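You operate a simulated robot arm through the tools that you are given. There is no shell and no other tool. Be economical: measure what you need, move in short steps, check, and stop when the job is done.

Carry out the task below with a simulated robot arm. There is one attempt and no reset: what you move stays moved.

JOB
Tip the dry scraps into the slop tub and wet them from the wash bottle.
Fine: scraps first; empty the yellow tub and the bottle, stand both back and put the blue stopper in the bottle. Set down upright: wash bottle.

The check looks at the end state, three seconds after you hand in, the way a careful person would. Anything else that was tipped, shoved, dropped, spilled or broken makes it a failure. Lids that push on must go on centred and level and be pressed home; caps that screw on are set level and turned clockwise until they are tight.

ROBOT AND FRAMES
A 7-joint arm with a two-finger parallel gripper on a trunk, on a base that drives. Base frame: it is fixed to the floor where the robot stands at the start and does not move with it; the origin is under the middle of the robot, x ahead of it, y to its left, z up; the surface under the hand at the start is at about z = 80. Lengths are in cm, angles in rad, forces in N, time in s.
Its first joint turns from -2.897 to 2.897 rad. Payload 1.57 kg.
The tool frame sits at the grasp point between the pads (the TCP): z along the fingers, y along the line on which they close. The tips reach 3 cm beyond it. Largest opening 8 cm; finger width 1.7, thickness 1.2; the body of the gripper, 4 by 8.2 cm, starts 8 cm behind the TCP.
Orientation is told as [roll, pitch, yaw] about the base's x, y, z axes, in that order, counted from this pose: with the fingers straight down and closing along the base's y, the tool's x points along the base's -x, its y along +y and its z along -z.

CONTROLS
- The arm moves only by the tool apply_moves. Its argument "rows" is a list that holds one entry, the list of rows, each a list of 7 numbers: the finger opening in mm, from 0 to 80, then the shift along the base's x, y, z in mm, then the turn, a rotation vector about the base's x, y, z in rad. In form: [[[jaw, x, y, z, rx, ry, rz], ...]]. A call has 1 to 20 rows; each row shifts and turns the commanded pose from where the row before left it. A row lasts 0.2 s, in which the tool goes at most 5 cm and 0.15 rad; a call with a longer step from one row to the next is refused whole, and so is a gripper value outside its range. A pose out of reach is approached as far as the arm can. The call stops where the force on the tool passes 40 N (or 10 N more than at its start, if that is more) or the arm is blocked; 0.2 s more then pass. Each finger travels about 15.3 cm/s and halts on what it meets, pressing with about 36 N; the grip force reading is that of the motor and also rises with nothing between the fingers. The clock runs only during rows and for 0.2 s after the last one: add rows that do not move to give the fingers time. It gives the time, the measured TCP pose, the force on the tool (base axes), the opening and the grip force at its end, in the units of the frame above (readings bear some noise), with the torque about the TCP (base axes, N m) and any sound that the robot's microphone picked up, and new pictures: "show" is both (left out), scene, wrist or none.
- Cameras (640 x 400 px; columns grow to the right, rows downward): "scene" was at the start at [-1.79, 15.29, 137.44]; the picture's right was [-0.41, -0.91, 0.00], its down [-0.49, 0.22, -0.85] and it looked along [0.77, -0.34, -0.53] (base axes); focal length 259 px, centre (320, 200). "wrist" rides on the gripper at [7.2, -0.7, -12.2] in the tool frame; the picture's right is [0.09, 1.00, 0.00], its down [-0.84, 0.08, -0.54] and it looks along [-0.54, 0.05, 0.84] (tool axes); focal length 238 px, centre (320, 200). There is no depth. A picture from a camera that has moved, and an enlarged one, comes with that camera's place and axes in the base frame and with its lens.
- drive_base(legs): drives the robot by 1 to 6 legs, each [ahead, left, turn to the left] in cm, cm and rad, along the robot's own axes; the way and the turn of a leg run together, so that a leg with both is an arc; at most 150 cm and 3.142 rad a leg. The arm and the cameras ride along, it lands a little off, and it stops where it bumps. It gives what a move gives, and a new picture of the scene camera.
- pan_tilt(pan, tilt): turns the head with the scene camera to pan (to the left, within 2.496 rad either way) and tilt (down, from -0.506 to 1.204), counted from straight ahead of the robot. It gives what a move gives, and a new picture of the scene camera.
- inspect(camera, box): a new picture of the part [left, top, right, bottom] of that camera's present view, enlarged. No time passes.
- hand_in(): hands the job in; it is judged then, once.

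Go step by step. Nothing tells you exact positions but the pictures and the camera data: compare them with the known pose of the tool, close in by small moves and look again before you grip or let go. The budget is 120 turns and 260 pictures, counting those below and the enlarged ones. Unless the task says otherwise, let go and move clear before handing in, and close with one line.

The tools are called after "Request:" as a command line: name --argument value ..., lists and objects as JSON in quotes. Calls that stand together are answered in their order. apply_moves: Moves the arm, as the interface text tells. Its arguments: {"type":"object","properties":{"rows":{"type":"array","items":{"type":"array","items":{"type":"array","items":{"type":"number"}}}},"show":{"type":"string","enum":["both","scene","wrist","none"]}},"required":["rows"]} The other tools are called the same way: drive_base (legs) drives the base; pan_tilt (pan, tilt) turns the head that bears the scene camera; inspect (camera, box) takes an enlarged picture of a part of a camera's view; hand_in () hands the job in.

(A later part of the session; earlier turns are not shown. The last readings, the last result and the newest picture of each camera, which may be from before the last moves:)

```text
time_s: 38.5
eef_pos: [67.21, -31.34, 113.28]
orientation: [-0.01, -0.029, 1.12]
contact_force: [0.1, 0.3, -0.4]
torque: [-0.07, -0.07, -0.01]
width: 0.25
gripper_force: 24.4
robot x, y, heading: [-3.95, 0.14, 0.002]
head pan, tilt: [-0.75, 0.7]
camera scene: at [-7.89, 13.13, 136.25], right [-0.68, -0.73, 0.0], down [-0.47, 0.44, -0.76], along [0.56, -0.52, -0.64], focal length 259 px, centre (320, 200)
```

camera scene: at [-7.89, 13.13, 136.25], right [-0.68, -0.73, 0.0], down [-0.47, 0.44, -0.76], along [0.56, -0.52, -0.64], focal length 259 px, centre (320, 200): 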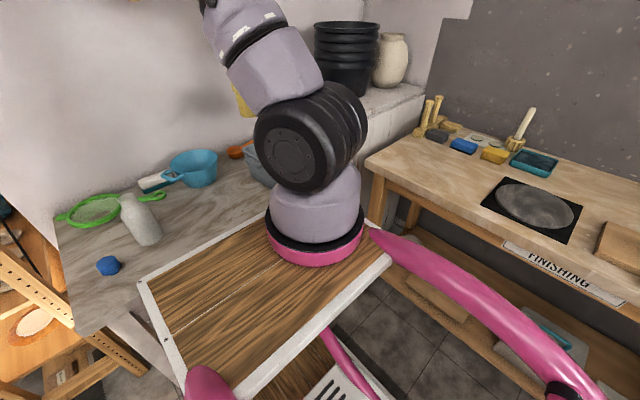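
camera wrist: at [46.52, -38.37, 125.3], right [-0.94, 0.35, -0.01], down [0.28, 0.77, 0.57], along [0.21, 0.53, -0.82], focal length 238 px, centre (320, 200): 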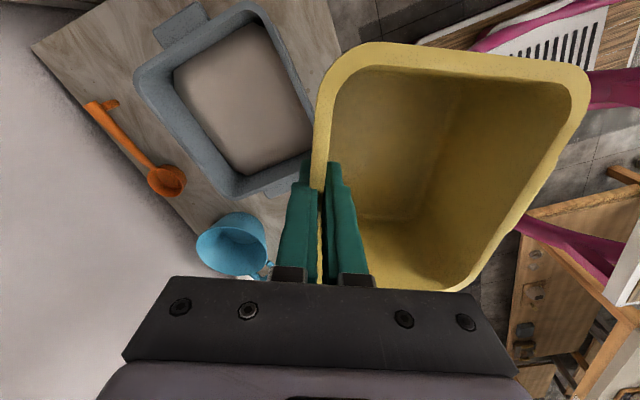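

Now I carry the tub back above its old place.

Request:
apply_moves --rows '[[[0, 0, 30, 0, -0.026, 0.0126, 0.05], [0, 0, 40, 0, 0, 0, 0.07], [0, -1, 40, 0, 0, 0, 0.07], [0, -1, 40, 0, 0, 0, 0.07], [0, -1, 40, 0, 0, 0, 0.07], [0, -1, 40, 0, 0, 0, 0.06], [0, -1, 39, 0, 0, 0, 0.06], [0, 0, 0, -30, 0, 0, 0], [0, 0, 0, -40, 0, 0, 0], [0, 0, 0, -40, 0, 0, 0], [0, 0, 0, -40, 0, 0, 0], [0, 0, 0, -40, 0, 0, 0], [0, 0, 0, -20, 0, 0, 0], [0, 0, 0, 0, 0, 0, 0]]]'

Request:
inspect --camera "scene" --box '[120, 120, 280, 260]'

```text
time_s: 41.5
eef_pos: [66.72, -4.33, 92.29]
orientation: [-0.005, 0.001, 1.57]
contact_force: [0.0, 0.5, -1.3]
torque: [-0.03, -0.08, -0.02]
width: 0.28
gripper_force: 23.8
robot x, y, heading: [-4.0, -0.1, 0.001]
head pan, tilt: [-0.75, 0.7]
camera scene: at [-7.9, 13.14, 136.25], right [-0.68, -0.73, 0.0], down [-0.47, 0.44, -0.76], along [0.56, -0.52, -0.64], focal length 259 px, centre (320, 200)
camera wrist: at [67.38, -11.65, 104.48], right [-1.0, -0.09, -0.01], down [-0.08, 0.84, 0.54], along [-0.04, 0.54, -0.84], focal length 238 px, centre (320, 200)
```

scene: 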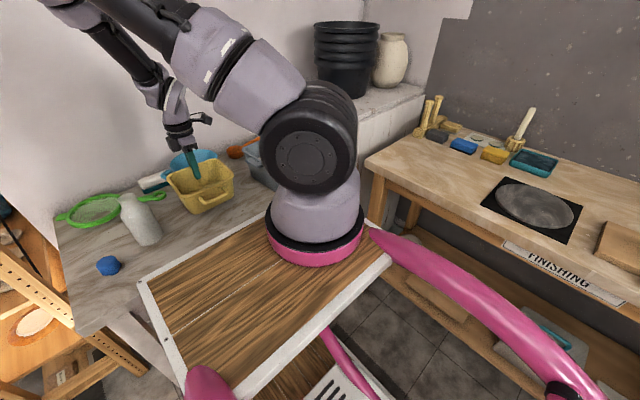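
wrist: 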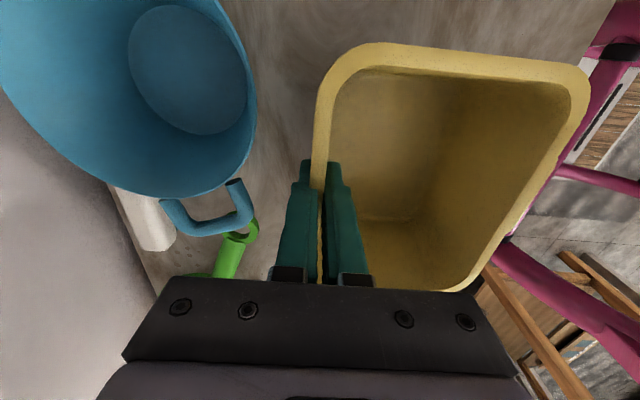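

```text
2.86 times, centred on (200, 190) of scene
camera zoom: at [-7.9, 13.14, 136.25], right [-0.68, -0.73, 0.0], down [-0.47, 0.44, -0.76], along [0.56, -0.52, -0.64], focal length 740 px, centre (663, 229)
```

zoom: 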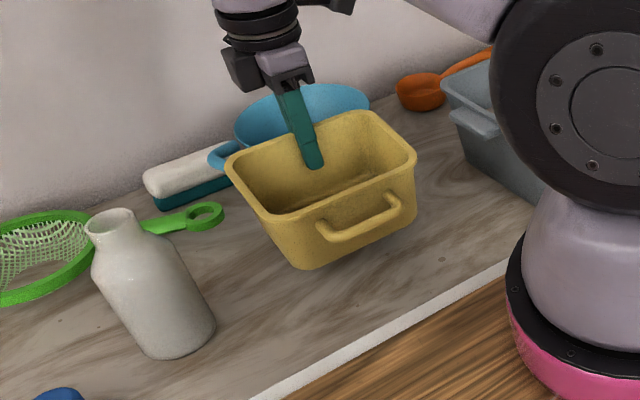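

Request:
apply_moves --rows '[[[0, 0, 0, -20, 0, 0, 0], [0, 0, 0, -20, 0, 0, 0], [0, 0, 0, -6, 0, 0, 0], [0, 0, 0, 0, 0, 0, 0]]]' --show "none"

Request:
inspect --camera "scene" --box '[120, 120, 280, 260]'

```text
time_s: 42.5
eef_pos: [66.84, -4.41, 87.65]
orientation: [-0.007, 0.0, 1.569]
contact_force: [3.9, -0.8, 10.3]
torque: [0.07, 0.97, 0.01]
width: 0.37
gripper_force: 24.9
robot x, y, heading: [-4.45, 0.03, -0.005]
head pan, tilt: [-0.75, 0.7]
```

```text
2.86 times, centred on (200, 190) of scene
camera zoom: at [-7.91, 13.14, 136.25], right [-0.68, -0.73, 0.0], down [-0.47, 0.44, -0.77], along [0.56, -0.52, -0.64], focal length 740 px, centre (663, 229)
```

zoom: 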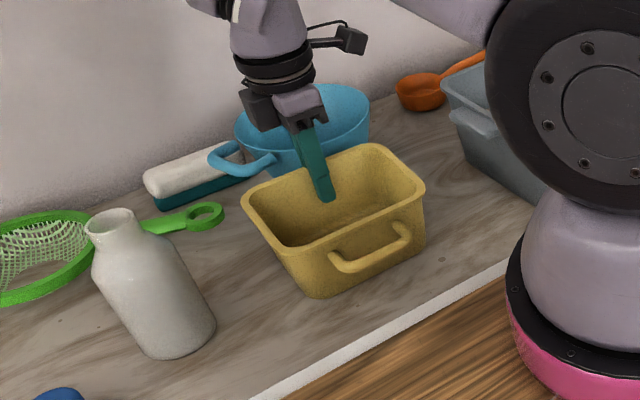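

It's in contact with the table. I lower slightly more, open, and rise.

Request:
apply_moves --rows '[[[0, 0, 0, -4, 0, 0, 0], [8, 0, 0, 0, 0, 0, 0], [14, 0, 0, 0, 0, 0, 0], [34, 0, 0, 0, 0, 0, 0], [34, 0, 0, 0, 0, 0, 0], [34, 0, 0, 30, 0, 0, 0], [34, 0, 0, 40, 0, 0, 0], [34, 0, 0, 45, 0, 0, 0], [34, 0, 0, 45, 0, 0, 0], [34, 0, 0, 45, 0, 0, 0], [34, 0, 0, 0, 0, 0, 0]]]'

Request:
inspect --camera "scene" --box '[80, 140, 280, 280]'

```text
time_s: 44.9
eef_pos: [66.82, -4.43, 107.75]
orientation: [-0.005, -0.001, 1.569]
contact_force: [0.2, 0.2, -0.7]
torque: [-0.01, 0.0, 0.0]
width: 3.41
gripper_force: 0.0
robot x, y, heading: [-4.32, -0.28, -0.007]
head pan, tilt: [-0.75, 0.7]
camera scene: at [-7.88, 13.14, 136.25], right [-0.68, -0.73, 0.0], down [-0.47, 0.44, -0.76], along [0.56, -0.52, -0.64], focal length 259 px, centre (320, 200)
camera wrist: at [67.37, -11.74, 119.95], right [-1.0, -0.09, -0.01], down [-0.08, 0.84, 0.54], along [-0.04, 0.54, -0.84], focal length 238 px, centre (320, 200)
```

scene: 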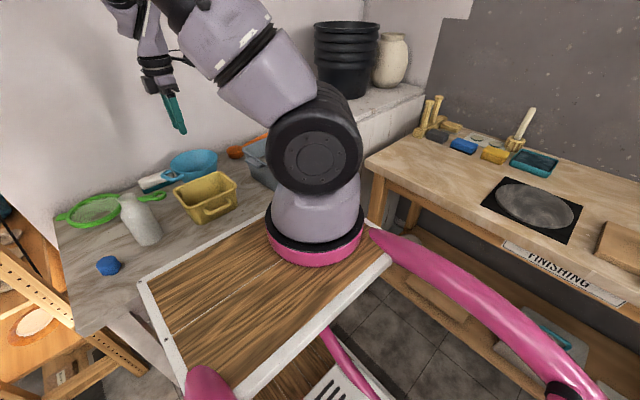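
wrist: 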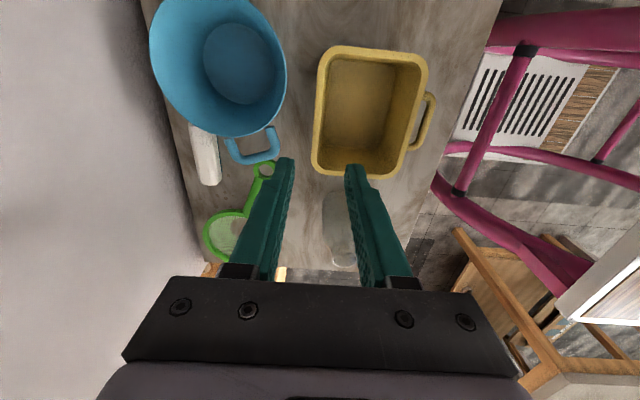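

```text
2.86 times, centred on (180, 210) of scene
camera zoom: at [-7.88, 13.14, 136.25], right [-0.68, -0.73, 0.0], down [-0.47, 0.44, -0.76], along [0.56, -0.52, -0.64], focal length 740 px, centre (720, 171)
```

zoom: 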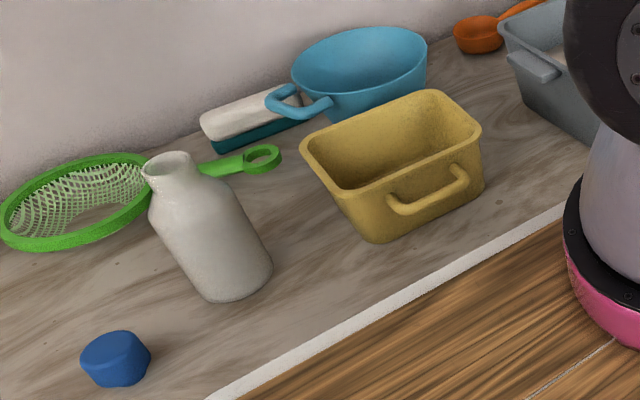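

The tub is standing back level and empty. Next is the bottle: I'll grip its body from the side with the tool near horizontal and the camera above, so I yaw by another 90° and back the base up.

Request:
apply_moves --rows '[[[80, 0, 0, 40, 0, 0, 0.13], [80, 0, 20, 40, 0, 0, 0.13], [80, 0, 20, 40, 0, 0, 0.13], [80, 0, 20, 0, 0, 0, 0.13], [80, 0, 20, 0, 0, 0, 0.13], [80, 0, 20, 0, 0, 0, 0.13], [80, 0, 20, 0, 0, 0, 0.13], [80, 0, 20, 0, 0, 0, 0.13], [80, 0, 20, 0, 0, 0, 0.13], [80, 0, 20, 0, 0, 0, 0.13], [80, 0, 10, 0, 0, 0, 0.13], [80, 0, 0, 0, 0, 0, 0.14], [80, 0, 0, 0, 0, 0, 0]]]' --show "none"

Request:
drive_base --legs '[[-18, 0, 0]]'

```text
time_s: 47.7
eef_pos: [66.62, 14.55, 119.74]
orientation: [-0.006, 0.0, -3.141]
contact_force: [-0.3, 0.3, 0.4]
torque: [0.01, -0.01, -0.03]
width: 7.97
gripper_force: 0.1
robot x, y, heading: [-4.03, -0.02, -0.002]
head pan, tilt: [-0.75, 0.7]
```

```text
time_s: 49.2
eef_pos: [48.56, 14.72, 119.66]
orientation: [-0.005, 0.001, 3.139]
contact_force: [0.5, 0.4, 0.6]
torque: [0.01, -0.04, -0.04]
width: 8.02
gripper_force: 0.1
robot x, y, heading: [-22.27, -0.01, -0.002]
head pan, tilt: [-0.75, 0.7]
camera scene: at [-26.01, 13.17, 136.25], right [-0.68, -0.73, 0.0], down [-0.47, 0.44, -0.76], along [0.56, -0.52, -0.64], focal length 259 px, centre (320, 200)
```

scene: 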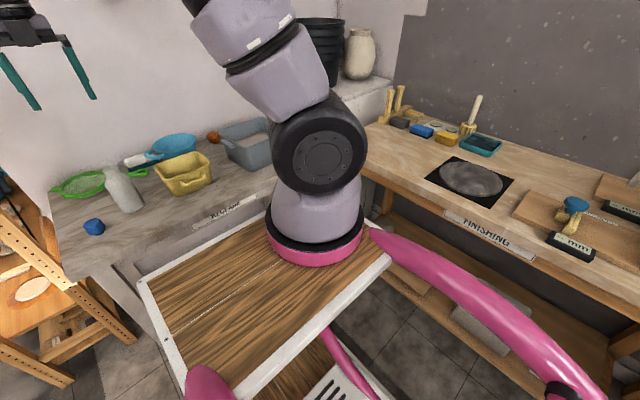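

Request:
inspect --camera "scene" --box '[160, 100, 290, 200]'

Request:
apply_moves --rows '[[[80, 0, 0, 0, 0, -0.13, 0], [80, 0, 0, 0, 0, -0.13, 0], [80, 0, 0, 0, 0, -0.13, 0], [80, 0, 0, 0, 0, -0.13, 0], [80, 0, 0, 0, 0, -0.13, 0], [80, 0, 0, 0, 0, -0.13, 0], [80, 0, 0, 0, 0, -0.13, 0], [80, 0, 0, 0, 0, -0.13, 0], [80, 0, 0, 0, 0, -0.13, 0], [80, 0, 0, 0, 0, -0.13, 0], [80, 0, 0, 0, 0, 0, 0]]]'

```text
4.00 times, centred on (225, 150) of scene
camera zoom: at [-26.01, 13.17, 136.25], right [-0.68, -0.73, 0.0], down [-0.47, 0.44, -0.76], along [0.56, -0.52, -0.64], focal length 1037 px, centre (700, 400)
```

zoom: 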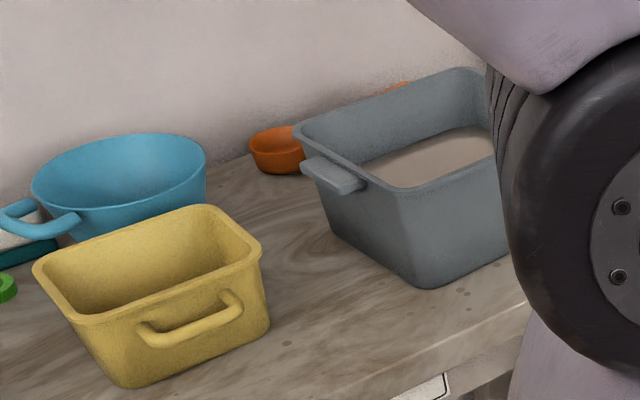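

```text
time_s: 51.6
eef_pos: [48.54, 14.6, 119.81]
orientation: [-0.007, 1.301, 3.141]
contact_force: [0.4, 0.2, 0.2]
torque: [-0.02, 0.04, 0.02]
width: 8.02
gripper_force: 0.1
robot x, y, heading: [-22.19, 0.07, 0.001]
head pan, tilt: [-0.75, 0.7]
camera scene: at [-26.01, 13.17, 136.25], right [-0.68, -0.73, 0.0], down [-0.47, 0.44, -0.76], along [0.56, -0.52, -0.64], focal length 259 px, centre (320, 200)
camera wrist: at [38.75, 15.13, 129.99], right [0.03, -1.0, 0.09], down [-0.75, -0.08, -0.66], along [0.67, -0.04, -0.74], focal length 238 px, centre (320, 200)
```

scene: 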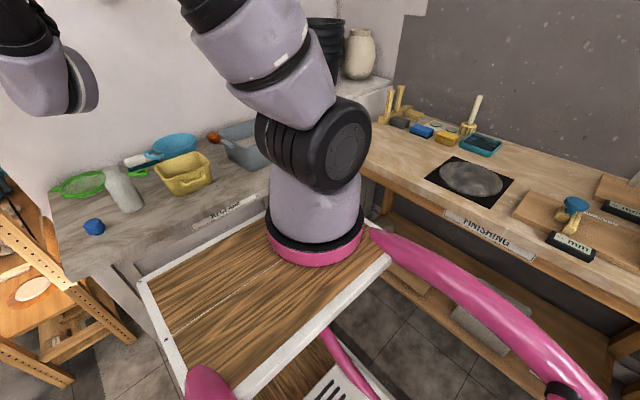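
wrist: 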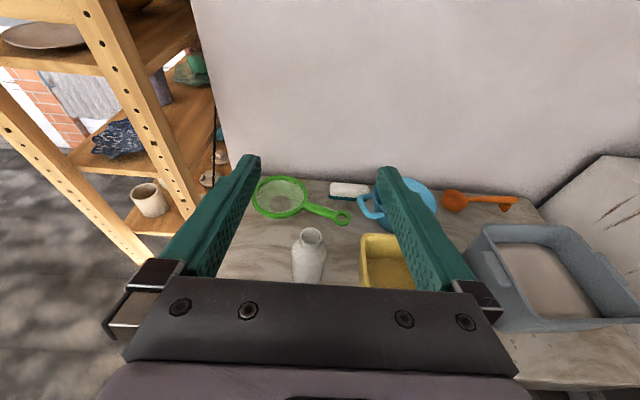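

The pose works, and the bottle's axis is at about y 14.4. I descend in front of it to z 87.

Request:
apply_moves --rows '[[[80, 0, 0, -40, 0, 0, 0], [80, 0, 0, -40, 0, 0, 0], [80, 0, 0, -40, 0, 0, 0], [80, 0, 0, -45, 0, 0, 0], [80, 0, 0, -45, 0, 0, 0], [80, 0, 0, -45, 0, 0, 0], [80, 0, -1, -40, 0, 0, 0], [80, 0, -1, -30, 0, 0, 0], [80, 0, 0, 0, 0, 0, 0]]]'

Request:
inspect --camera "wrist" --box '[200, 50, 440, 200]'

```text
time_s: 53.6
eef_pos: [48.62, 14.41, 87.22]
orientation: [-0.011, 1.301, 3.137]
contact_force: [-1.2, -1.3, 0.3]
torque: [-0.01, -0.02, -0.03]
width: 7.99
gripper_force: 0.0
robot x, y, heading: [-22.45, 0.17, -0.003]
head pan, tilt: [-0.75, 0.7]
camera scene: at [-26.01, 13.17, 136.25], right [-0.68, -0.73, 0.0], down [-0.47, 0.44, -0.76], along [0.56, -0.52, -0.64], focal length 259 px, centre (320, 200)
camera wrist: at [38.76, 14.97, 97.45], right [0.03, -1.0, 0.09], down [-0.75, -0.08, -0.66], along [0.67, -0.04, -0.74], focal length 238 px, centre (320, 200)
```

scene: 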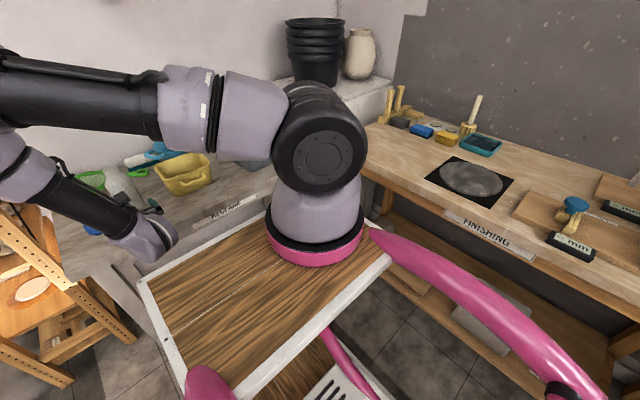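
wrist: 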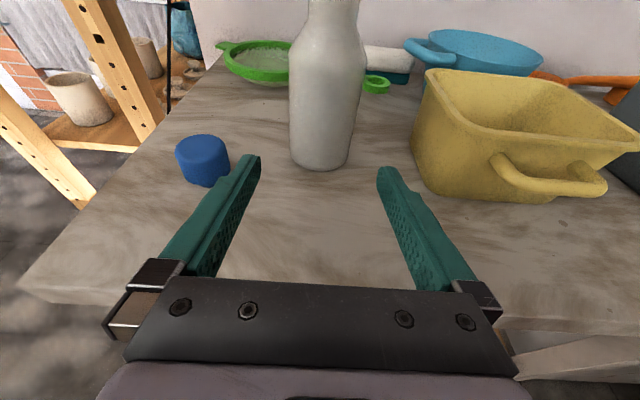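

```text
2.67 times, centred on (320, 125) of wrist
camera zoom: at [38.76, 14.97, 97.45], right [0.03, -1.0, 0.09], down [-0.75, -0.08, -0.66], along [0.67, -0.04, -0.74], focal length 636 px, centre (320, 400)
```

zoom: 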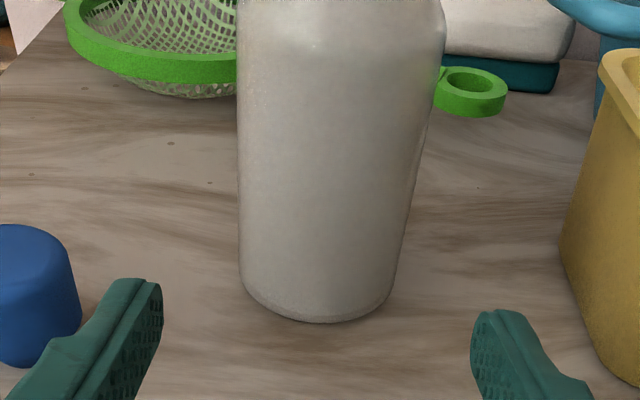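

The bottle is about 6.3 cm in diameter and centred at y≈14.5, so the 8 cm opening clears it. I advance.

Request:
apply_moves --rows '[[[80, 30, 0, 0, 0, 0, 0], [80, 30, 0, 0, 0, 0, 0], [80, 20, 0, 0, 0, 0, 0], [80, 0, 0, 0, 0, 0, 0]]]' --show "wrist"

```text
time_s: 54.6
eef_pos: [56.5, 14.42, 87.33]
orientation: [-0.01, 1.299, 3.137]
contact_force: [-0.3, 0.1, -0.3]
torque: [0.02, 0.01, -0.02]
width: 7.98
gripper_force: 0.0
robot x, y, heading: [-22.0, 0.31, -0.004]
head pan, tilt: [-0.75, 0.7]
camera wrist: at [46.74, 14.91, 97.52], right [0.03, -1.0, 0.09], down [-0.75, -0.08, -0.66], along [0.67, -0.04, -0.75], focal length 238 px, centre (320, 200)
```

wrist: 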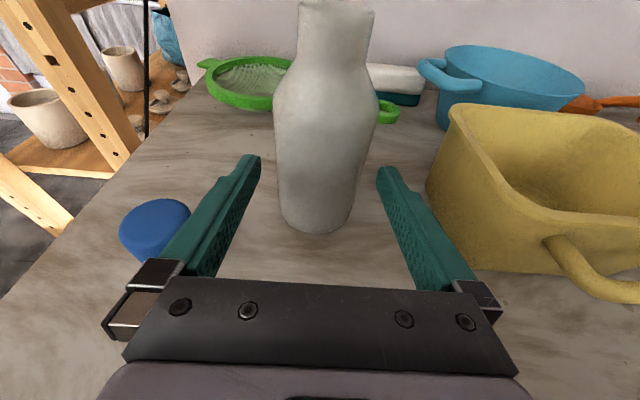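

It's well centred between the fingers. I advance to x≈60.8 and close.

Request:
apply_moves --rows '[[[80, 22, 1, 0, 0, 0, 0], [80, 21, 0, 0, 0, 0, 0], [80, 0, 0, 0, 0, 0, 0], [70, 0, 0, 0, 0, 0, 0], [60, 0, 0, 0, 0, 0, 0], [40, 0, 0, 0, 0, 0, 0], [30, 0, 0, 0, 0, 0, 0], [30, 0, 0, 0, 0, 0, 0]]]' --show "wrist"

```text
time_s: 56.4
eef_pos: [60.82, 14.46, 87.13]
orientation: [-0.009, 1.3, 3.137]
contact_force: [0.4, -0.8, -0.1]
torque: [0.08, -0.03, 0.01]
width: 6.67
gripper_force: 36.3
robot x, y, heading: [-22.26, -0.07, 0.0]
head pan, tilt: [-0.75, 0.7]
camera wrist: at [51.07, 14.98, 97.48], right [0.03, -1.0, 0.09], down [-0.75, -0.08, -0.66], along [0.67, -0.04, -0.75], focal length 238 px, centre (320, 200)
```

wrist: 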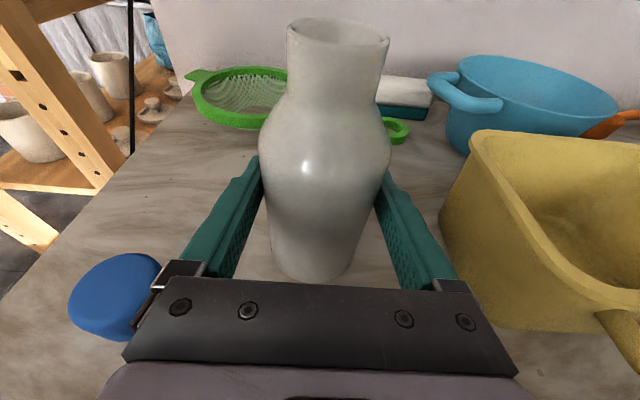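

Gripped firmly at 6.67 cm and 36 N. I lift.

Request:
apply_moves --rows '[[[20, 0, 0, 5, 0, 0, 0], [20, 0, 0, 15, 0, 0, 0], [20, 0, 0, 30, 0, 0, 0], [20, 0, 0, 40, 0, 0, 0], [20, 0, 0, 40, 0, 0, 0], [20, 0, 0, 40, 0, 0, 0], [20, 0, 0, 40, 0, 0, 0], [20, 0, 0, 20, 0, 0, 0], [20, 0, 0, 0, 0, 0, 0]]]'

```text
time_s: 58.4
eef_pos: [60.84, 15.29, 111.92]
orientation: [-0.009, 1.298, 3.139]
contact_force: [-0.7, 0.1, -3.2]
torque: [0.02, -0.01, -0.01]
width: 6.66
gripper_force: 36.1
out of reach, approached as far as the arm can: row 4, 5
robot x, y, heading: [-22.6, -0.33, -0.001]
head pan, tilt: [-0.75, 0.7]
camera scene: at [-25.99, 13.18, 136.25], right [-0.68, -0.73, 0.0], down [-0.47, 0.44, -0.76], along [0.56, -0.52, -0.64], focal length 259 px, centre (320, 200)
camera wrist: at [51.18, 15.62, 122.22], right [0.03, -1.0, 0.09], down [-0.75, -0.08, -0.66], along [0.67, -0.04, -0.75], focal length 238 px, centre (320, 200)
```

scene: 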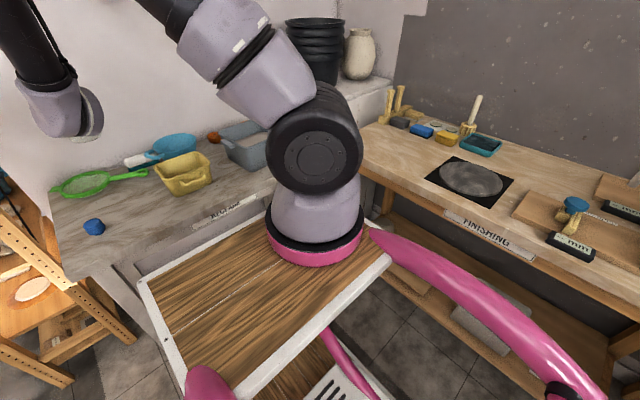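
wrist: 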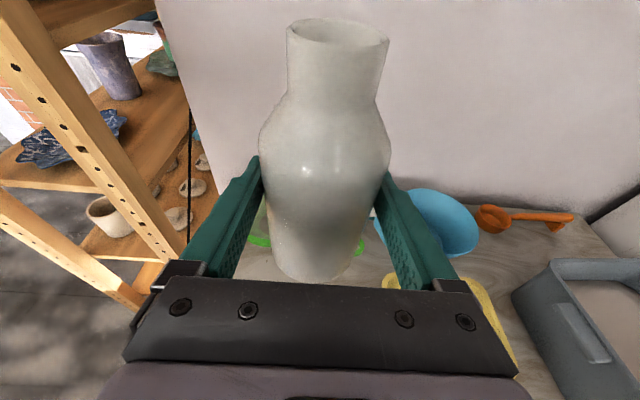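

The bottle weighs about 0.32 kg and is steady. I carry it upright over the slop tub.

Request:
apply_moves --rows '[[[20, 0, -20, 0, 0, 0, 0], [20, 2, -35, 0, 0, 0, 0], [20, 2, -42, 0, 0, 0, 0], [20, 2, -42, 0, 0, 0, 0], [20, 2, -42, 0, 0, 0, 0], [20, 2, -42, 0, 0, 0, 0], [20, 2, -42, 0, 0, 0, 0], [20, 2, -42, 0, 0, 0, 0], [20, 2, -42, 0, 0, 0, 0], [20, 2, -42, 0, 0, 0, 0], [20, 2, -40, -10, 0, 0, 0], [20, 0, -30, -20, 0, 0, 0], [20, 0, 0, -18, 0, 0, 0], [20, 0, 0, 0, 0, 0, 0]]]'

```text
time_s: 61.4
eef_pos: [59.98, -6.14, 121.73]
orientation: [-0.05, 1.226, 3.096]
contact_force: [0.2, -0.7, -3.4]
torque: [0.03, 0.03, -0.04]
width: 6.64
gripper_force: 35.9
out of reach, approached as far as the arm can: row 2, 3, 4, 5, 6, 7, 8, 9, 10, 11, 12, 13
robot x, y, heading: [-22.11, 0.34, 0.004]
head pan, tilt: [-0.75, 0.7]
camera scene: at [-25.99, 13.16, 136.25], right [-0.68, -0.73, 0.0], down [-0.47, 0.44, -0.76], along [0.56, -0.52, -0.64], focal length 259 px, centre (320, 200)
camera wrist: at [51.02, -5.77, 132.73], right [0.03, -1.0, 0.07], down [-0.79, -0.07, -0.61], along [0.61, -0.04, -0.79], focal length 238 px, centre (320, 200)
```

scene: 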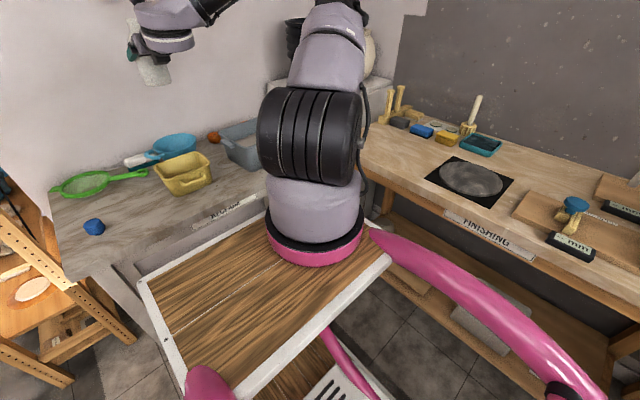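
wrist: 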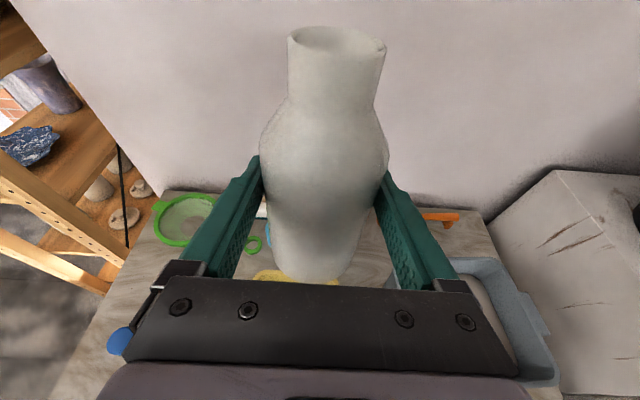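

The arm stalled at a wrist limit while holding a fixed heading. I'll let the tool heading swing right together with the arm instead.

Request:
apply_moves --rows '[[[20, 0, 0, 0, 0, -0.03, -0.07], [20, 0, 0, 0, 0, -0.03, -0.07], [20, 0, 0, 0, 0, 0, -0.07], [20, 8, -25, -10, 0, 0, -0.07], [20, 8, -25, -10, 0, 0, -0.07], [20, 8, -25, -10, 0, 0, -0.06], [20, 8, -25, -10, 0, 0, -0.05], [20, 8, -25, -10, 0, 0, -0.05], [20, 8, -25, -10, 0, 0, 0], [20, 8, -25, -15, 0, 0, 0], [20, 5, -29, -15, 0, 0, 0], [20, 0, 0, 0, 0, 0, 0]]]'

```text
time_s: 64.0
eef_pos: [64.49, -22.5, 117.66]
orientation: [-0.06, 1.256, 2.644]
contact_force: [0.2, 0.5, -2.9]
torque: [-0.03, -0.04, -0.01]
width: 6.68
gripper_force: 36.1
out of reach, approached as far as the arm can: row 1, 2, 9, 10, 11
robot x, y, heading: [-22.7, 0.07, -0.0]
head pan, tilt: [-0.75, 0.7]
camera scene: at [-25.99, 13.16, 136.25], right [-0.68, -0.73, 0.0], down [-0.47, 0.44, -0.76], along [0.56, -0.52, -0.64], focal length 259 px, centre (320, 200)
camera wrist: at [56.23, -18.17, 128.31], right [-0.4, -0.91, 0.07], down [-0.73, 0.27, -0.63], along [0.56, -0.3, -0.77], focal length 238 px, centre (320, 200)
```

scene: 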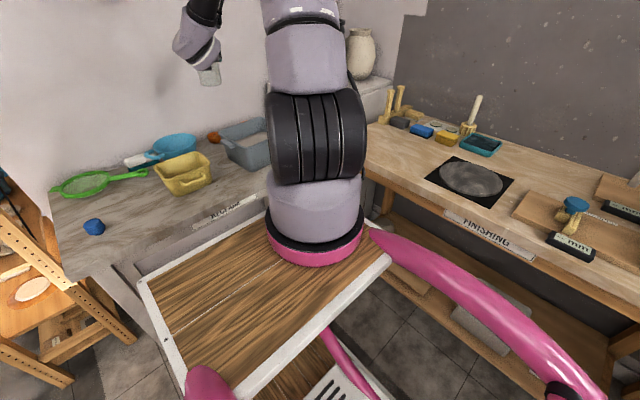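
wrist: 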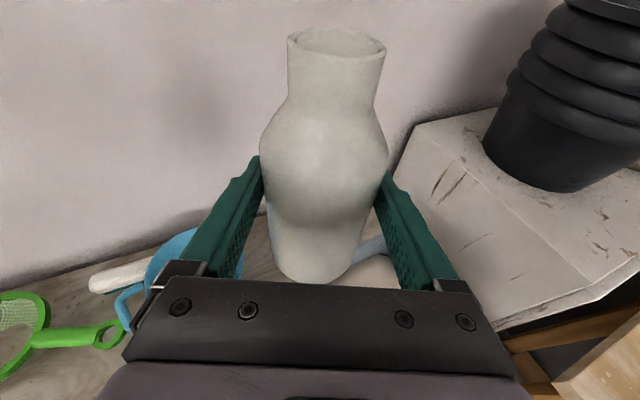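

I now begin the tip. Rolling the wrist also moves away from the joint limit, so I combine it with the last of the shift.

Request:
apply_moves --rows '[[[20, 0, 0, 0, 0.109, -0.059, -0.04], [20, 3, -10, -10, 0.109, -0.059, -0.04], [20, 4, -10, -10, 0.109, -0.059, -0.04], [20, 4, -10, -10, 0.109, -0.059, -0.04], [20, 4, -10, -10, 0, 0, 0], [20, 0, 0, 0, 0, 0, 0]]]'

```text
time_s: 65.4
eef_pos: [63.41, -29.05, 122.74]
orientation: [-1.051, 0.969, 1.571]
contact_force: [0.3, 0.2, -3.6]
torque: [-0.01, -0.02, 0.04]
width: 6.66
gripper_force: 35.5
out of reach, approached as far as the arm can: row 1, 2, 3, 4, 5
robot x, y, heading: [-22.5, 0.23, -0.005]
head pan, tilt: [-0.75, 0.7]
camera scene: at [-25.99, 13.16, 136.25], right [-0.68, -0.73, 0.0], down [-0.47, 0.44, -0.76], along [0.56, -0.52, -0.64], focal length 259 px, centre (320, 200)
camera wrist: at [53.15, -27.76, 132.62], right [-0.5, -0.76, -0.41], down [-0.51, 0.64, -0.58], along [0.7, -0.07, -0.71], focal length 238 px, centre (320, 200)
```

scene: 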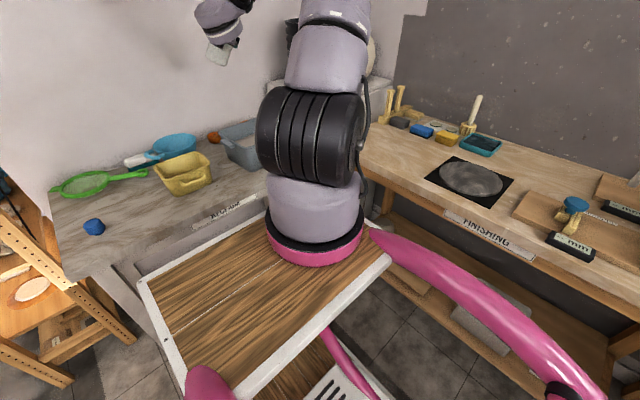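
wrist: 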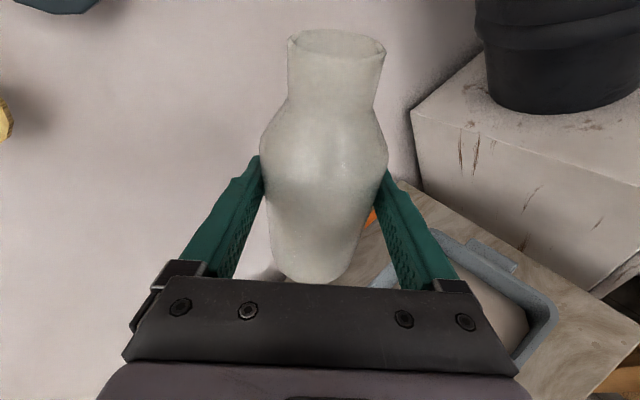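

I'm near some joint limit, so I'll probe small back-and-forth moves to see which directions are free.

Request:
apply_moves --rows '[[[20, 15, 0, 0, 0, 0, 0], [20, -15, 0, 0, 0, 0, 0], [20, -15, 0, 0, 0, 0, 0], [20, 15, 0, 0, 0, 0, 0], [20, 0, 0, -15, 0, 0, 0], [20, 0, 0, 15, 0, 0, 0], [20, 0, -15, 0, 0, 0, 0], [20, 0, 15, 0, 0, 0, 0], [20, 0, 0, 0, 0.086, -0.04, -0.028], [20, 0, 0, 0, -0.086, 0.04, 0.028], [20, 0, 0, 0, 0, 0, -0.1], [20, 0, 0, 0, 0, 0, 0.1], [20, 0, 0, 0, -0.042, -0.09, 0], [20, 0, 0, 0, 0.042, 0.09, 0], [20, 0, 0, 0, 0.042, 0.09, 0], [20, 0, 0, 0, -0.042, -0.09, 0], [20, 0, 0, 0, -0.086, 0.04, 0.028], [20, 0, 0, 0, 0.086, -0.04, -0.028]]]' --show "none"

```text
time_s: 69.2
eef_pos: [63.91, -29.29, 124.27]
orientation: [-0.903, 0.922, 1.691]
contact_force: [-0.7, 0.4, -2.3]
torque: [-0.05, 0.05, -0.01]
width: 6.66
gripper_force: 36.1
out of reach, approached as far as the arm can: row 3, 5, 13
robot x, y, heading: [-22.6, -0.13, 0.0]
head pan, tilt: [-0.75, 0.7]
```

Inward, down and pitch-up are the blocked directions, so I need more distance. I back the base up and then extend the arm.

Request:
drive_base --legs '[[-9, 0, 0]]'

Request:
apply_moves --rows '[[[20, 30, 0, 0, 0, 0, 0], [20, 30, 0, 0, 0, 0, 0], [20, 30, 0, 0, 0, 0, 0], [20, 10, 0, -20, 0, 0, 0], [20, 0, 0, -20, 0, 0, 0], [20, 0, 0, -20, 0, 0, 0], [20, 0, 0, -20, 0, 0, 0], [20, 0, 0, -20, 0, 0, 0], [20, 0, 0, 0, 0, 0, 0]]]'

```text
time_s: 70.3
eef_pos: [54.91, -29.42, 124.31]
orientation: [-0.901, 0.922, 1.692]
contact_force: [0.5, -0.1, -2.5]
torque: [0.0, -0.02, 0.0]
width: 6.66
gripper_force: 35.9
robot x, y, heading: [-31.46, -0.27, -0.002]
head pan, tilt: [-0.75, 0.7]
camera scene: at [-35.11, 13.18, 136.25], right [-0.68, -0.73, 0.0], down [-0.47, 0.44, -0.76], along [0.56, -0.52, -0.64], focal length 259 px, centre (320, 200)
```

scene: 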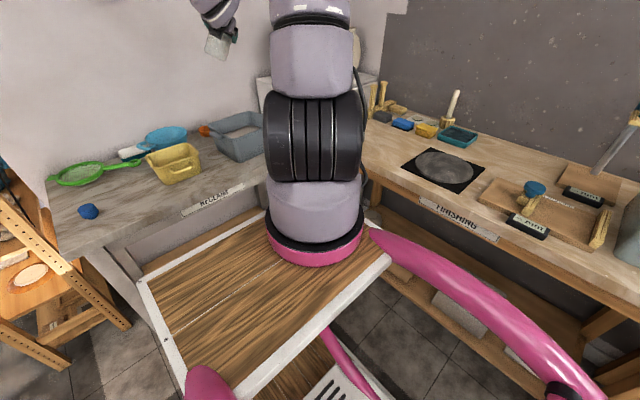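

```text
time_s: 72.3
eef_pos: [64.89, -29.35, 114.25]
orientation: [-0.902, 0.921, 1.693]
contact_force: [-0.2, -0.3, -2.3]
torque: [-0.02, 0.01, -0.03]
width: 6.68
gripper_force: 36.0
robot x, y, heading: [-31.18, -0.25, -0.004]
head pan, tilt: [-0.75, 0.7]
camera scene: at [-35.1, 13.18, 136.25], right [-0.68, -0.73, 0.0], down [-0.47, 0.44, -0.76], along [0.56, -0.52, -0.64], focal length 259 px, centre (320, 200)
camera wrist: at [55.58, -28.53, 125.01], right [-0.53, -0.75, -0.4], down [-0.56, 0.66, -0.5], along [0.64, -0.04, -0.77], focal length 238 px, centre (320, 200)
```

scene: 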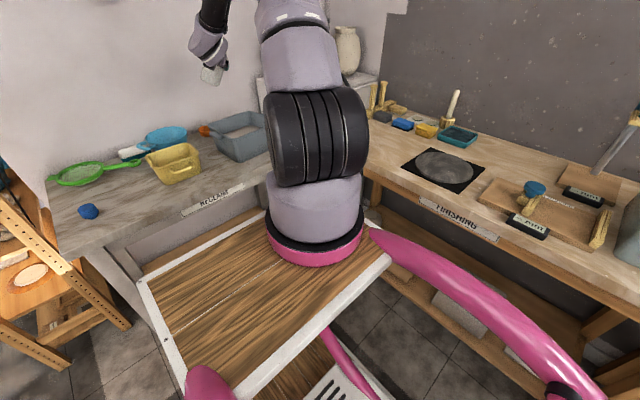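
wrist: 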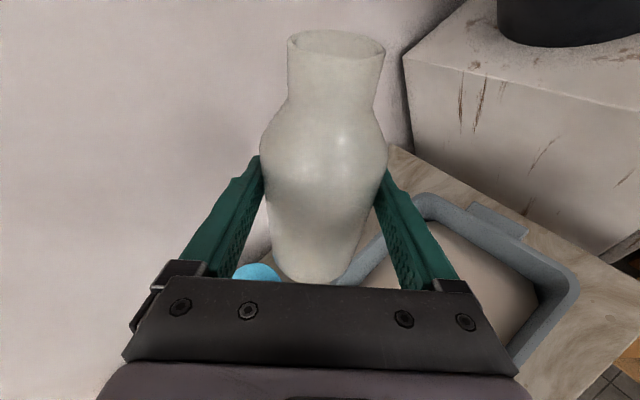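

Free again, and the mouth is now over the slop tub. I pitch the tool up toward horizontal.

Request:
apply_moves --rows '[[[20, 5, 0, 0, -0.042, -0.091, 0], [20, 5, 0, 0, -0.042, -0.091, 0], [20, 5, 0, 0, -0.042, -0.091, 0], [20, 0, 0, 0, 0, 0, 0]]]' --show "none"

```text
time_s: 73.3
eef_pos: [65.06, -29.51, 114.42]
orientation: [-0.975, 0.948, 1.632]
contact_force: [-0.1, -0.7, -3.4]
torque: [-0.03, 0.05, -0.02]
width: 6.67
gripper_force: 36.0
out of reach, approached as far as the arm can: row 1, 2, 3
robot x, y, heading: [-31.45, -0.21, -0.0]
head pan, tilt: [-0.75, 0.7]
```

I roll first, which frees the last wrist joint, and then test lowering and pitching.

Request:
apply_moves --rows '[[[20, 0, 0, 0, 0.105, -0.049, -0.047], [20, 0, 0, 0, 0.105, -0.049, -0.047], [20, 0, 0, 0, 0.105, -0.049, -0.047], [20, 0, 0, 0, 0.105, -0.049, -0.047], [20, 0, 0, -15, 0, 0, 0], [20, 0, 0, -15, 0, 0, 0], [20, 0, 0, 0, -0.042, -0.091, 0], [20, 0, 0, 0, -0.042, -0.091, 0], [20, 0, 0, 0, 0, 0, 0]]]'

```text
time_s: 75.3
eef_pos: [65.14, -29.5, 112.05]
orientation: [-1.177, 0.508, 1.304]
contact_force: [0.3, 0.4, -3.1]
torque: [-0.01, 0.04, -0.01]
width: 6.66
gripper_force: 36.0
out of reach, approached as far as the arm can: row 6, 7, 8
robot x, y, heading: [-31.49, 0.09, -0.003]
head pan, tilt: [-0.75, 0.7]
camera scene: at [-35.1, 13.18, 136.25], right [-0.68, -0.73, 0.0], down [-0.47, 0.44, -0.76], along [0.56, -0.52, -0.64], focal length 259 px, centre (320, 200)
camera wrist: at [53.52, -30.23, 120.24], right [-0.51, -0.41, -0.76], down [-0.3, 0.91, -0.29], along [0.81, 0.08, -0.58], focal length 238 px, centre (320, 200)
```

scene: 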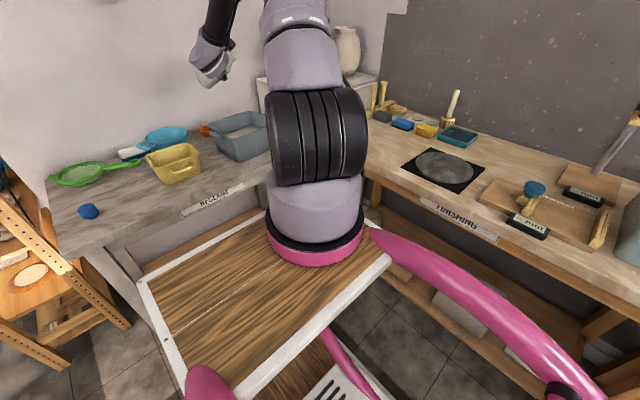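
wrist: 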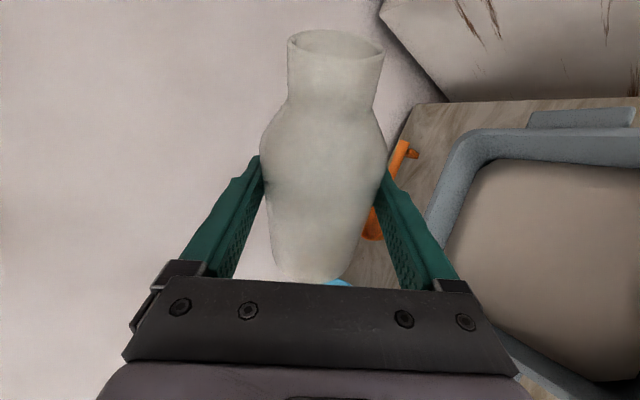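

The mouth is over the slop centre. Rolling alone will tip it far enough, so I keep rolling in stages.

Request:
apply_moves --rows '[[[20, 2, 3, 0, 0.109, -0.055, -0.043], [20, 2, 3, 0, 0.109, -0.055, -0.043], [20, 2, 3, 0, 0.109, -0.055, -0.043], [20, 2, 3, 0, 0.109, -0.055, -0.043], [20, 0, 0, 0, 0, 0, 0]]]'

```text
time_s: 76.5
eef_pos: [65.86, -28.24, 112.17]
orientation: [-1.228, 0.023, 1.114]
contact_force: [0.5, 0.2, -2.2]
torque: [-0.04, 0.03, -0.01]
width: 6.67
gripper_force: 35.7
robot x, y, heading: [-31.22, 0.1, -0.004]
head pan, tilt: [-0.75, 0.7]
camera scene: at [-35.1, 13.18, 136.25], right [-0.68, -0.73, 0.0], down [-0.47, 0.44, -0.76], along [0.56, -0.52, -0.64], focal length 259 px, centre (320, 200)
camera wrist: at [52.68, -29.7, 117.06], right [-0.35, 0.05, -0.94], down [-0.11, 0.99, 0.09], along [0.93, 0.14, -0.34], focal length 238 px, centre (320, 200)
```

scene: 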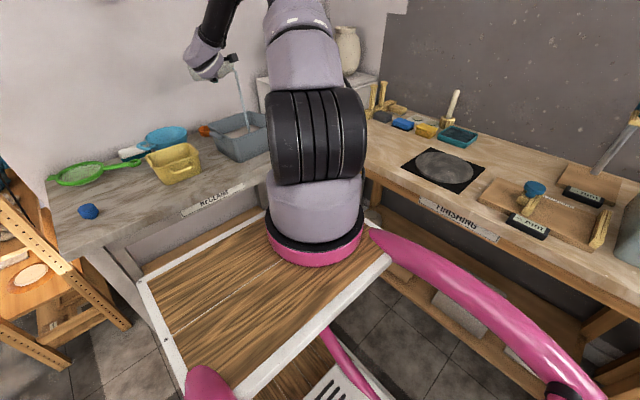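
wrist: 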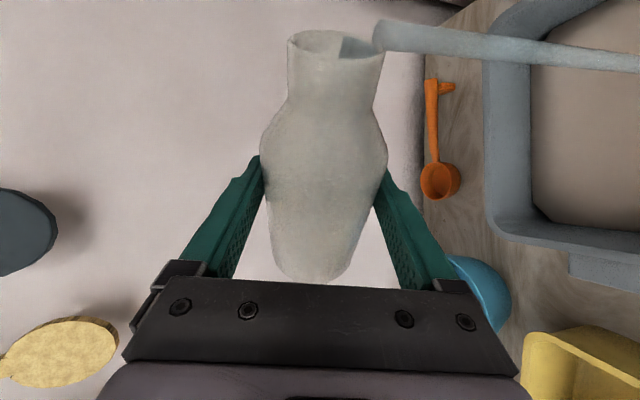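

Water is streaming into the slop tub. I check the landing spot and hold while it flows.

Request:
inspect --camera "scene" --box '[180, 40, 300, 170]'

Request:
apply_moves --rows '[[[20, 0, 0, 0, 0, 0, 0], [20, 0, 0, 0, 0, 0, 0], [20, 0, 0, 0, 0, 0, 0], [20, 0, 0, 0, 0.109, -0.055, -0.043], [20, 0, 0, 0, 0.109, -0.055, -0.043], [20, 0, 0, 0, 0, 0, 0], [20, 0, 0, 0, 0, 0, 0]]]'

```text
3.08 times, centred on (240, 105) of scene
camera zoom: at [-35.1, 13.18, 136.25], right [-0.68, -0.73, 0.0], down [-0.47, 0.44, -0.76], along [0.56, -0.52, -0.64], focal length 797 px, centre (566, 492)
```

zoom: 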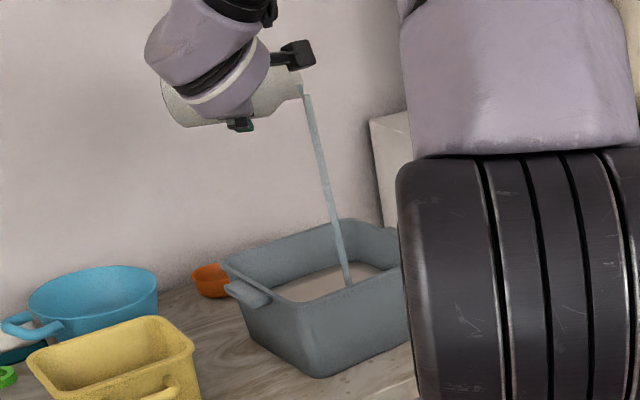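

```text
time_s: 78.1
eef_pos: [65.79, -28.33, 111.99]
orientation: [-1.219, -0.222, 1.026]
contact_force: [0.1, 0.2, -0.7]
torque: [-0.01, 0.05, -0.03]
width: 6.65
gripper_force: 36.5
robot x, y, heading: [-31.15, -0.02, -0.0]
head pan, tilt: [-0.75, 0.7]
camera scene: at [-35.1, 13.18, 136.25], right [-0.68, -0.73, 0.0], down [-0.47, 0.44, -0.76], along [0.56, -0.52, -0.64], focal length 259 px, centre (320, 200)
camera wrist: at [52.15, -29.43, 115.27], right [-0.23, 0.28, -0.93], down [-0.05, 0.95, 0.29], along [0.97, 0.11, -0.21], focal length 238 px, centre (320, 200)
```

scene: 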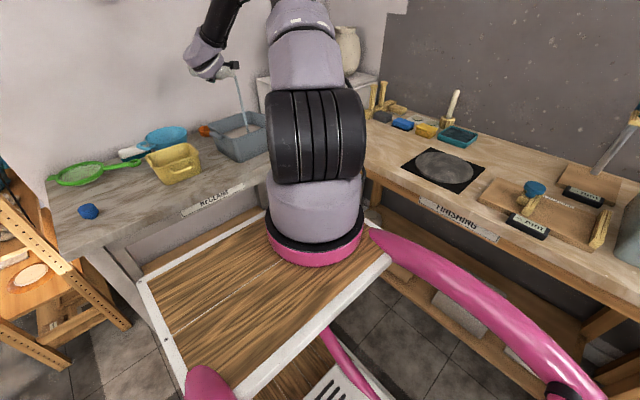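
wrist: 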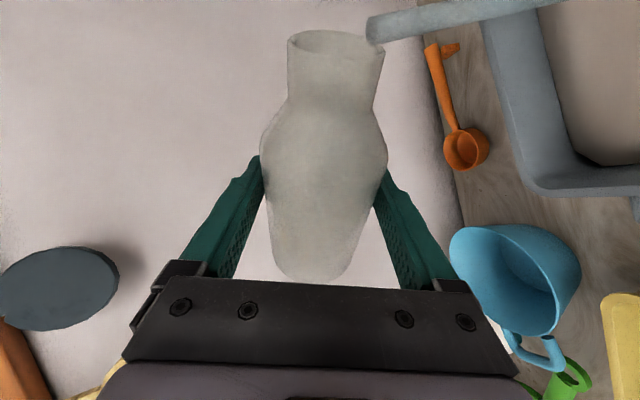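

Still flowing well. I continue rolling with a small shift so the mouth stays over the centre.

Request:
apply_moves --rows '[[[20, 2, -5, 0, 0.109, -0.055, -0.043], [20, 2, -5, 0, 0.109, -0.055, -0.043], [20, 2, -5, 0, 0.109, -0.055, -0.043], [20, 2, -5, 0, 0.109, -0.055, -0.043], [20, 0, 0, 0, 0, 0, 0], [20, 0, 0, 0, 0, 0, 0]]]'

Request:
inspect --camera "scene" --box '[180, 40, 300, 170]'

```text
time_s: 79.5
eef_pos: [66.72, -30.34, 112.02]
orientation: [-1.12, -0.701, 0.804]
contact_force: [0.5, 0.2, -0.2]
torque: [-0.04, 0.04, 0.03]
width: 6.61
gripper_force: 35.9
robot x, y, heading: [-31.34, 0.38, -0.002]
head pan, tilt: [-0.75, 0.7]
camera scene: at [-35.11, 13.18, 136.25], right [-0.68, -0.73, 0.0], down [-0.47, 0.44, -0.76], along [0.56, -0.52, -0.64], focal length 259 px, centre (320, 200)
camera wrist: at [52.53, -29.66, 112.01], right [0.04, 0.67, -0.74], down [-0.01, 0.74, 0.67], along [1.0, -0.02, 0.03], focal length 238 px, centre (320, 200)
```

scene: 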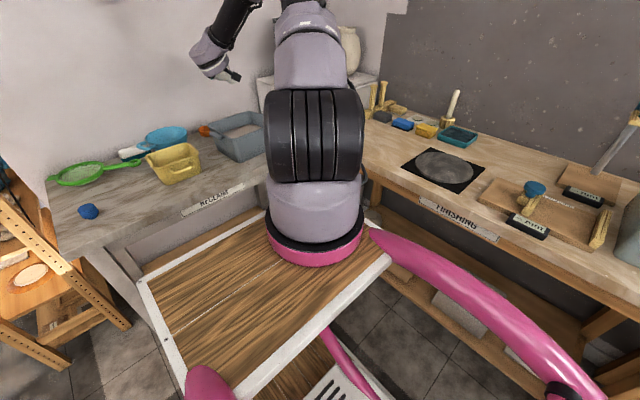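
wrist: 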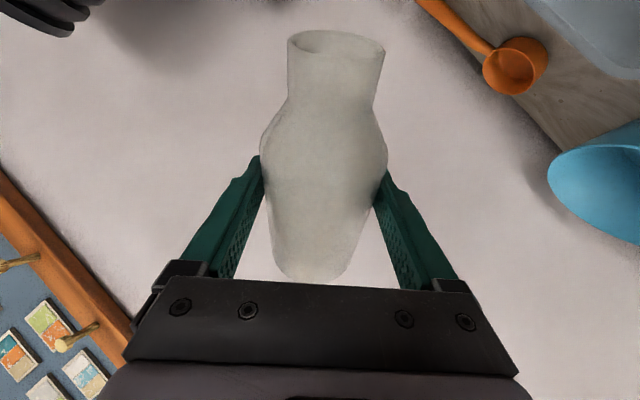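

```text
3.08 times, centred on (240, 105) of scene
camera zoom: at [-35.11, 13.18, 136.25], right [-0.68, -0.73, 0.0], down [-0.47, 0.44, -0.76], along [0.56, -0.52, -0.64], focal length 797 px, centre (566, 492)
```

zoom: 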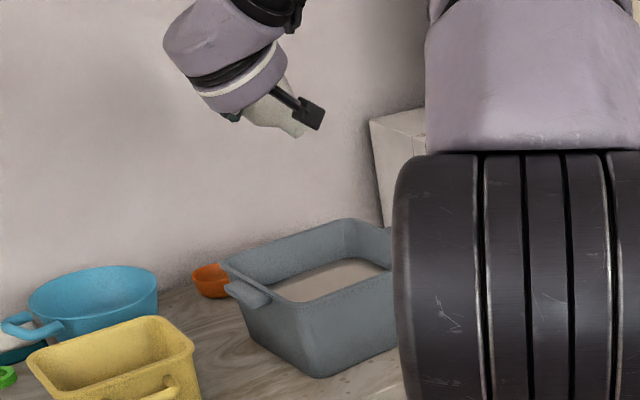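

The stream has stopped. I tip a little further and hold, to make sure it's empty.

Request:
apply_moves --rows '[[[20, 0, -4, 0, 0.109, -0.055, -0.043], [20, 0, -4, 0, 0.109, -0.055, -0.043], [20, 0, -4, 0, 0.109, -0.055, -0.043], [20, 0, 0, 0, 0, 0, 0], [20, 0, 0, 0, 0, 0, 0], [20, 0, 0, 0, 0, 0, 0], [20, 0, 0, 0, 0, 0, 0]]]' --show "wrist"

```text
time_s: 81.1
eef_pos: [66.81, -31.52, 112.16]
orientation: [-0.867, -1.03, 0.476]
contact_force: [0.0, -0.6, -1.2]
torque: [0.04, 0.01, -0.01]
width: 6.6
gripper_force: 36.1
robot x, y, heading: [-31.34, 0.2, -0.007]
head pan, tilt: [-0.75, 0.7]
camera wrist: at [52.98, -28.66, 110.33], right [0.24, 0.85, -0.47], down [-0.05, 0.49, 0.87], along [0.97, -0.18, 0.16], focal length 238 px, centre (320, 200)
```

wrist: 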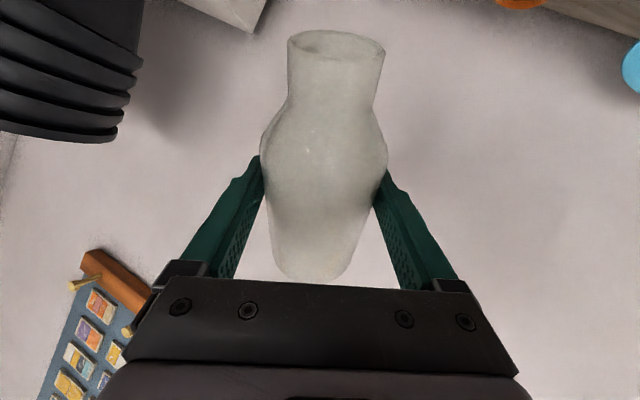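

The bottle is empty. I roll it back upright.

Request:
apply_moves --rows '[[[20, 0, 2, 0, -0.1137, 0.0562, 0.0452], [20, 0, 2, 0, -0.1137, 0.0562, 0.0452], [20, 0, 2, 0, -0.1137, 0.0562, 0.0452], [20, 0, 2, 0, -0.1137, 0.0562, 0.0452], [20, 0, 2, 0, -0.1137, 0.0562, 0.0452], [20, 0, 2, 0, -0.1137, 0.0562, 0.0452], [20, 0, 2, 0, -0.1137, 0.0562, 0.0452], [20, 0, 2, 0, -0.1137, 0.0562, 0.0452], [20, 0, 2, 0, -0.1137, 0.0562, 0.0452], [20, 0, 2, 0, -0.1137, 0.0562, 0.0452], [20, 0, 0, 3, -0.1137, 0.0562, 0.0452], [20, 0, 0, 3, -0.1137, 0.0562, 0.0452], [20, 0, 0, 3, -0.1137, 0.0562, 0.0452], [20, 0, 0, 3, -0.1137, 0.0562, 0.0452], [20, 0, 0, 3, -0.1137, 0.0562, 0.0452], [20, 0, 0, 3, -0.1137, 0.0562, 0.0452], [20, 0, 0, 3, -0.1137, 0.0562, 0.0452], [20, 0, 0, 0, -0.1137, 0.0562, 0.0452], [20, 0, 0, 0, 0, 0, 0]]]' --show "wrist"

```text
time_s: 85.1
eef_pos: [66.64, -29.48, 114.14]
orientation: [-0.676, 1.124, 1.96]
contact_force: [-0.2, 0.5, -1.1]
torque: [-0.01, -0.02, 0.01]
width: 6.62
gripper_force: 36.4
robot x, y, heading: [-31.24, -0.01, -0.003]
head pan, tilt: [-0.75, 0.7]
camera wrist: at [57.89, -26.85, 125.06], right [-0.49, -0.85, -0.19], down [-0.64, 0.5, -0.59], along [0.6, -0.17, -0.78], focal length 238 px, centre (320, 200)
```

wrist: 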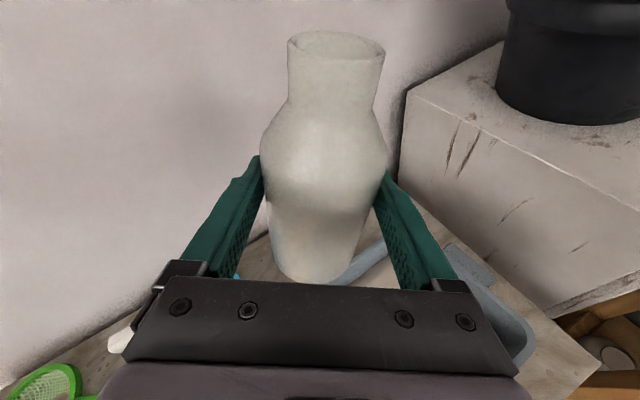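

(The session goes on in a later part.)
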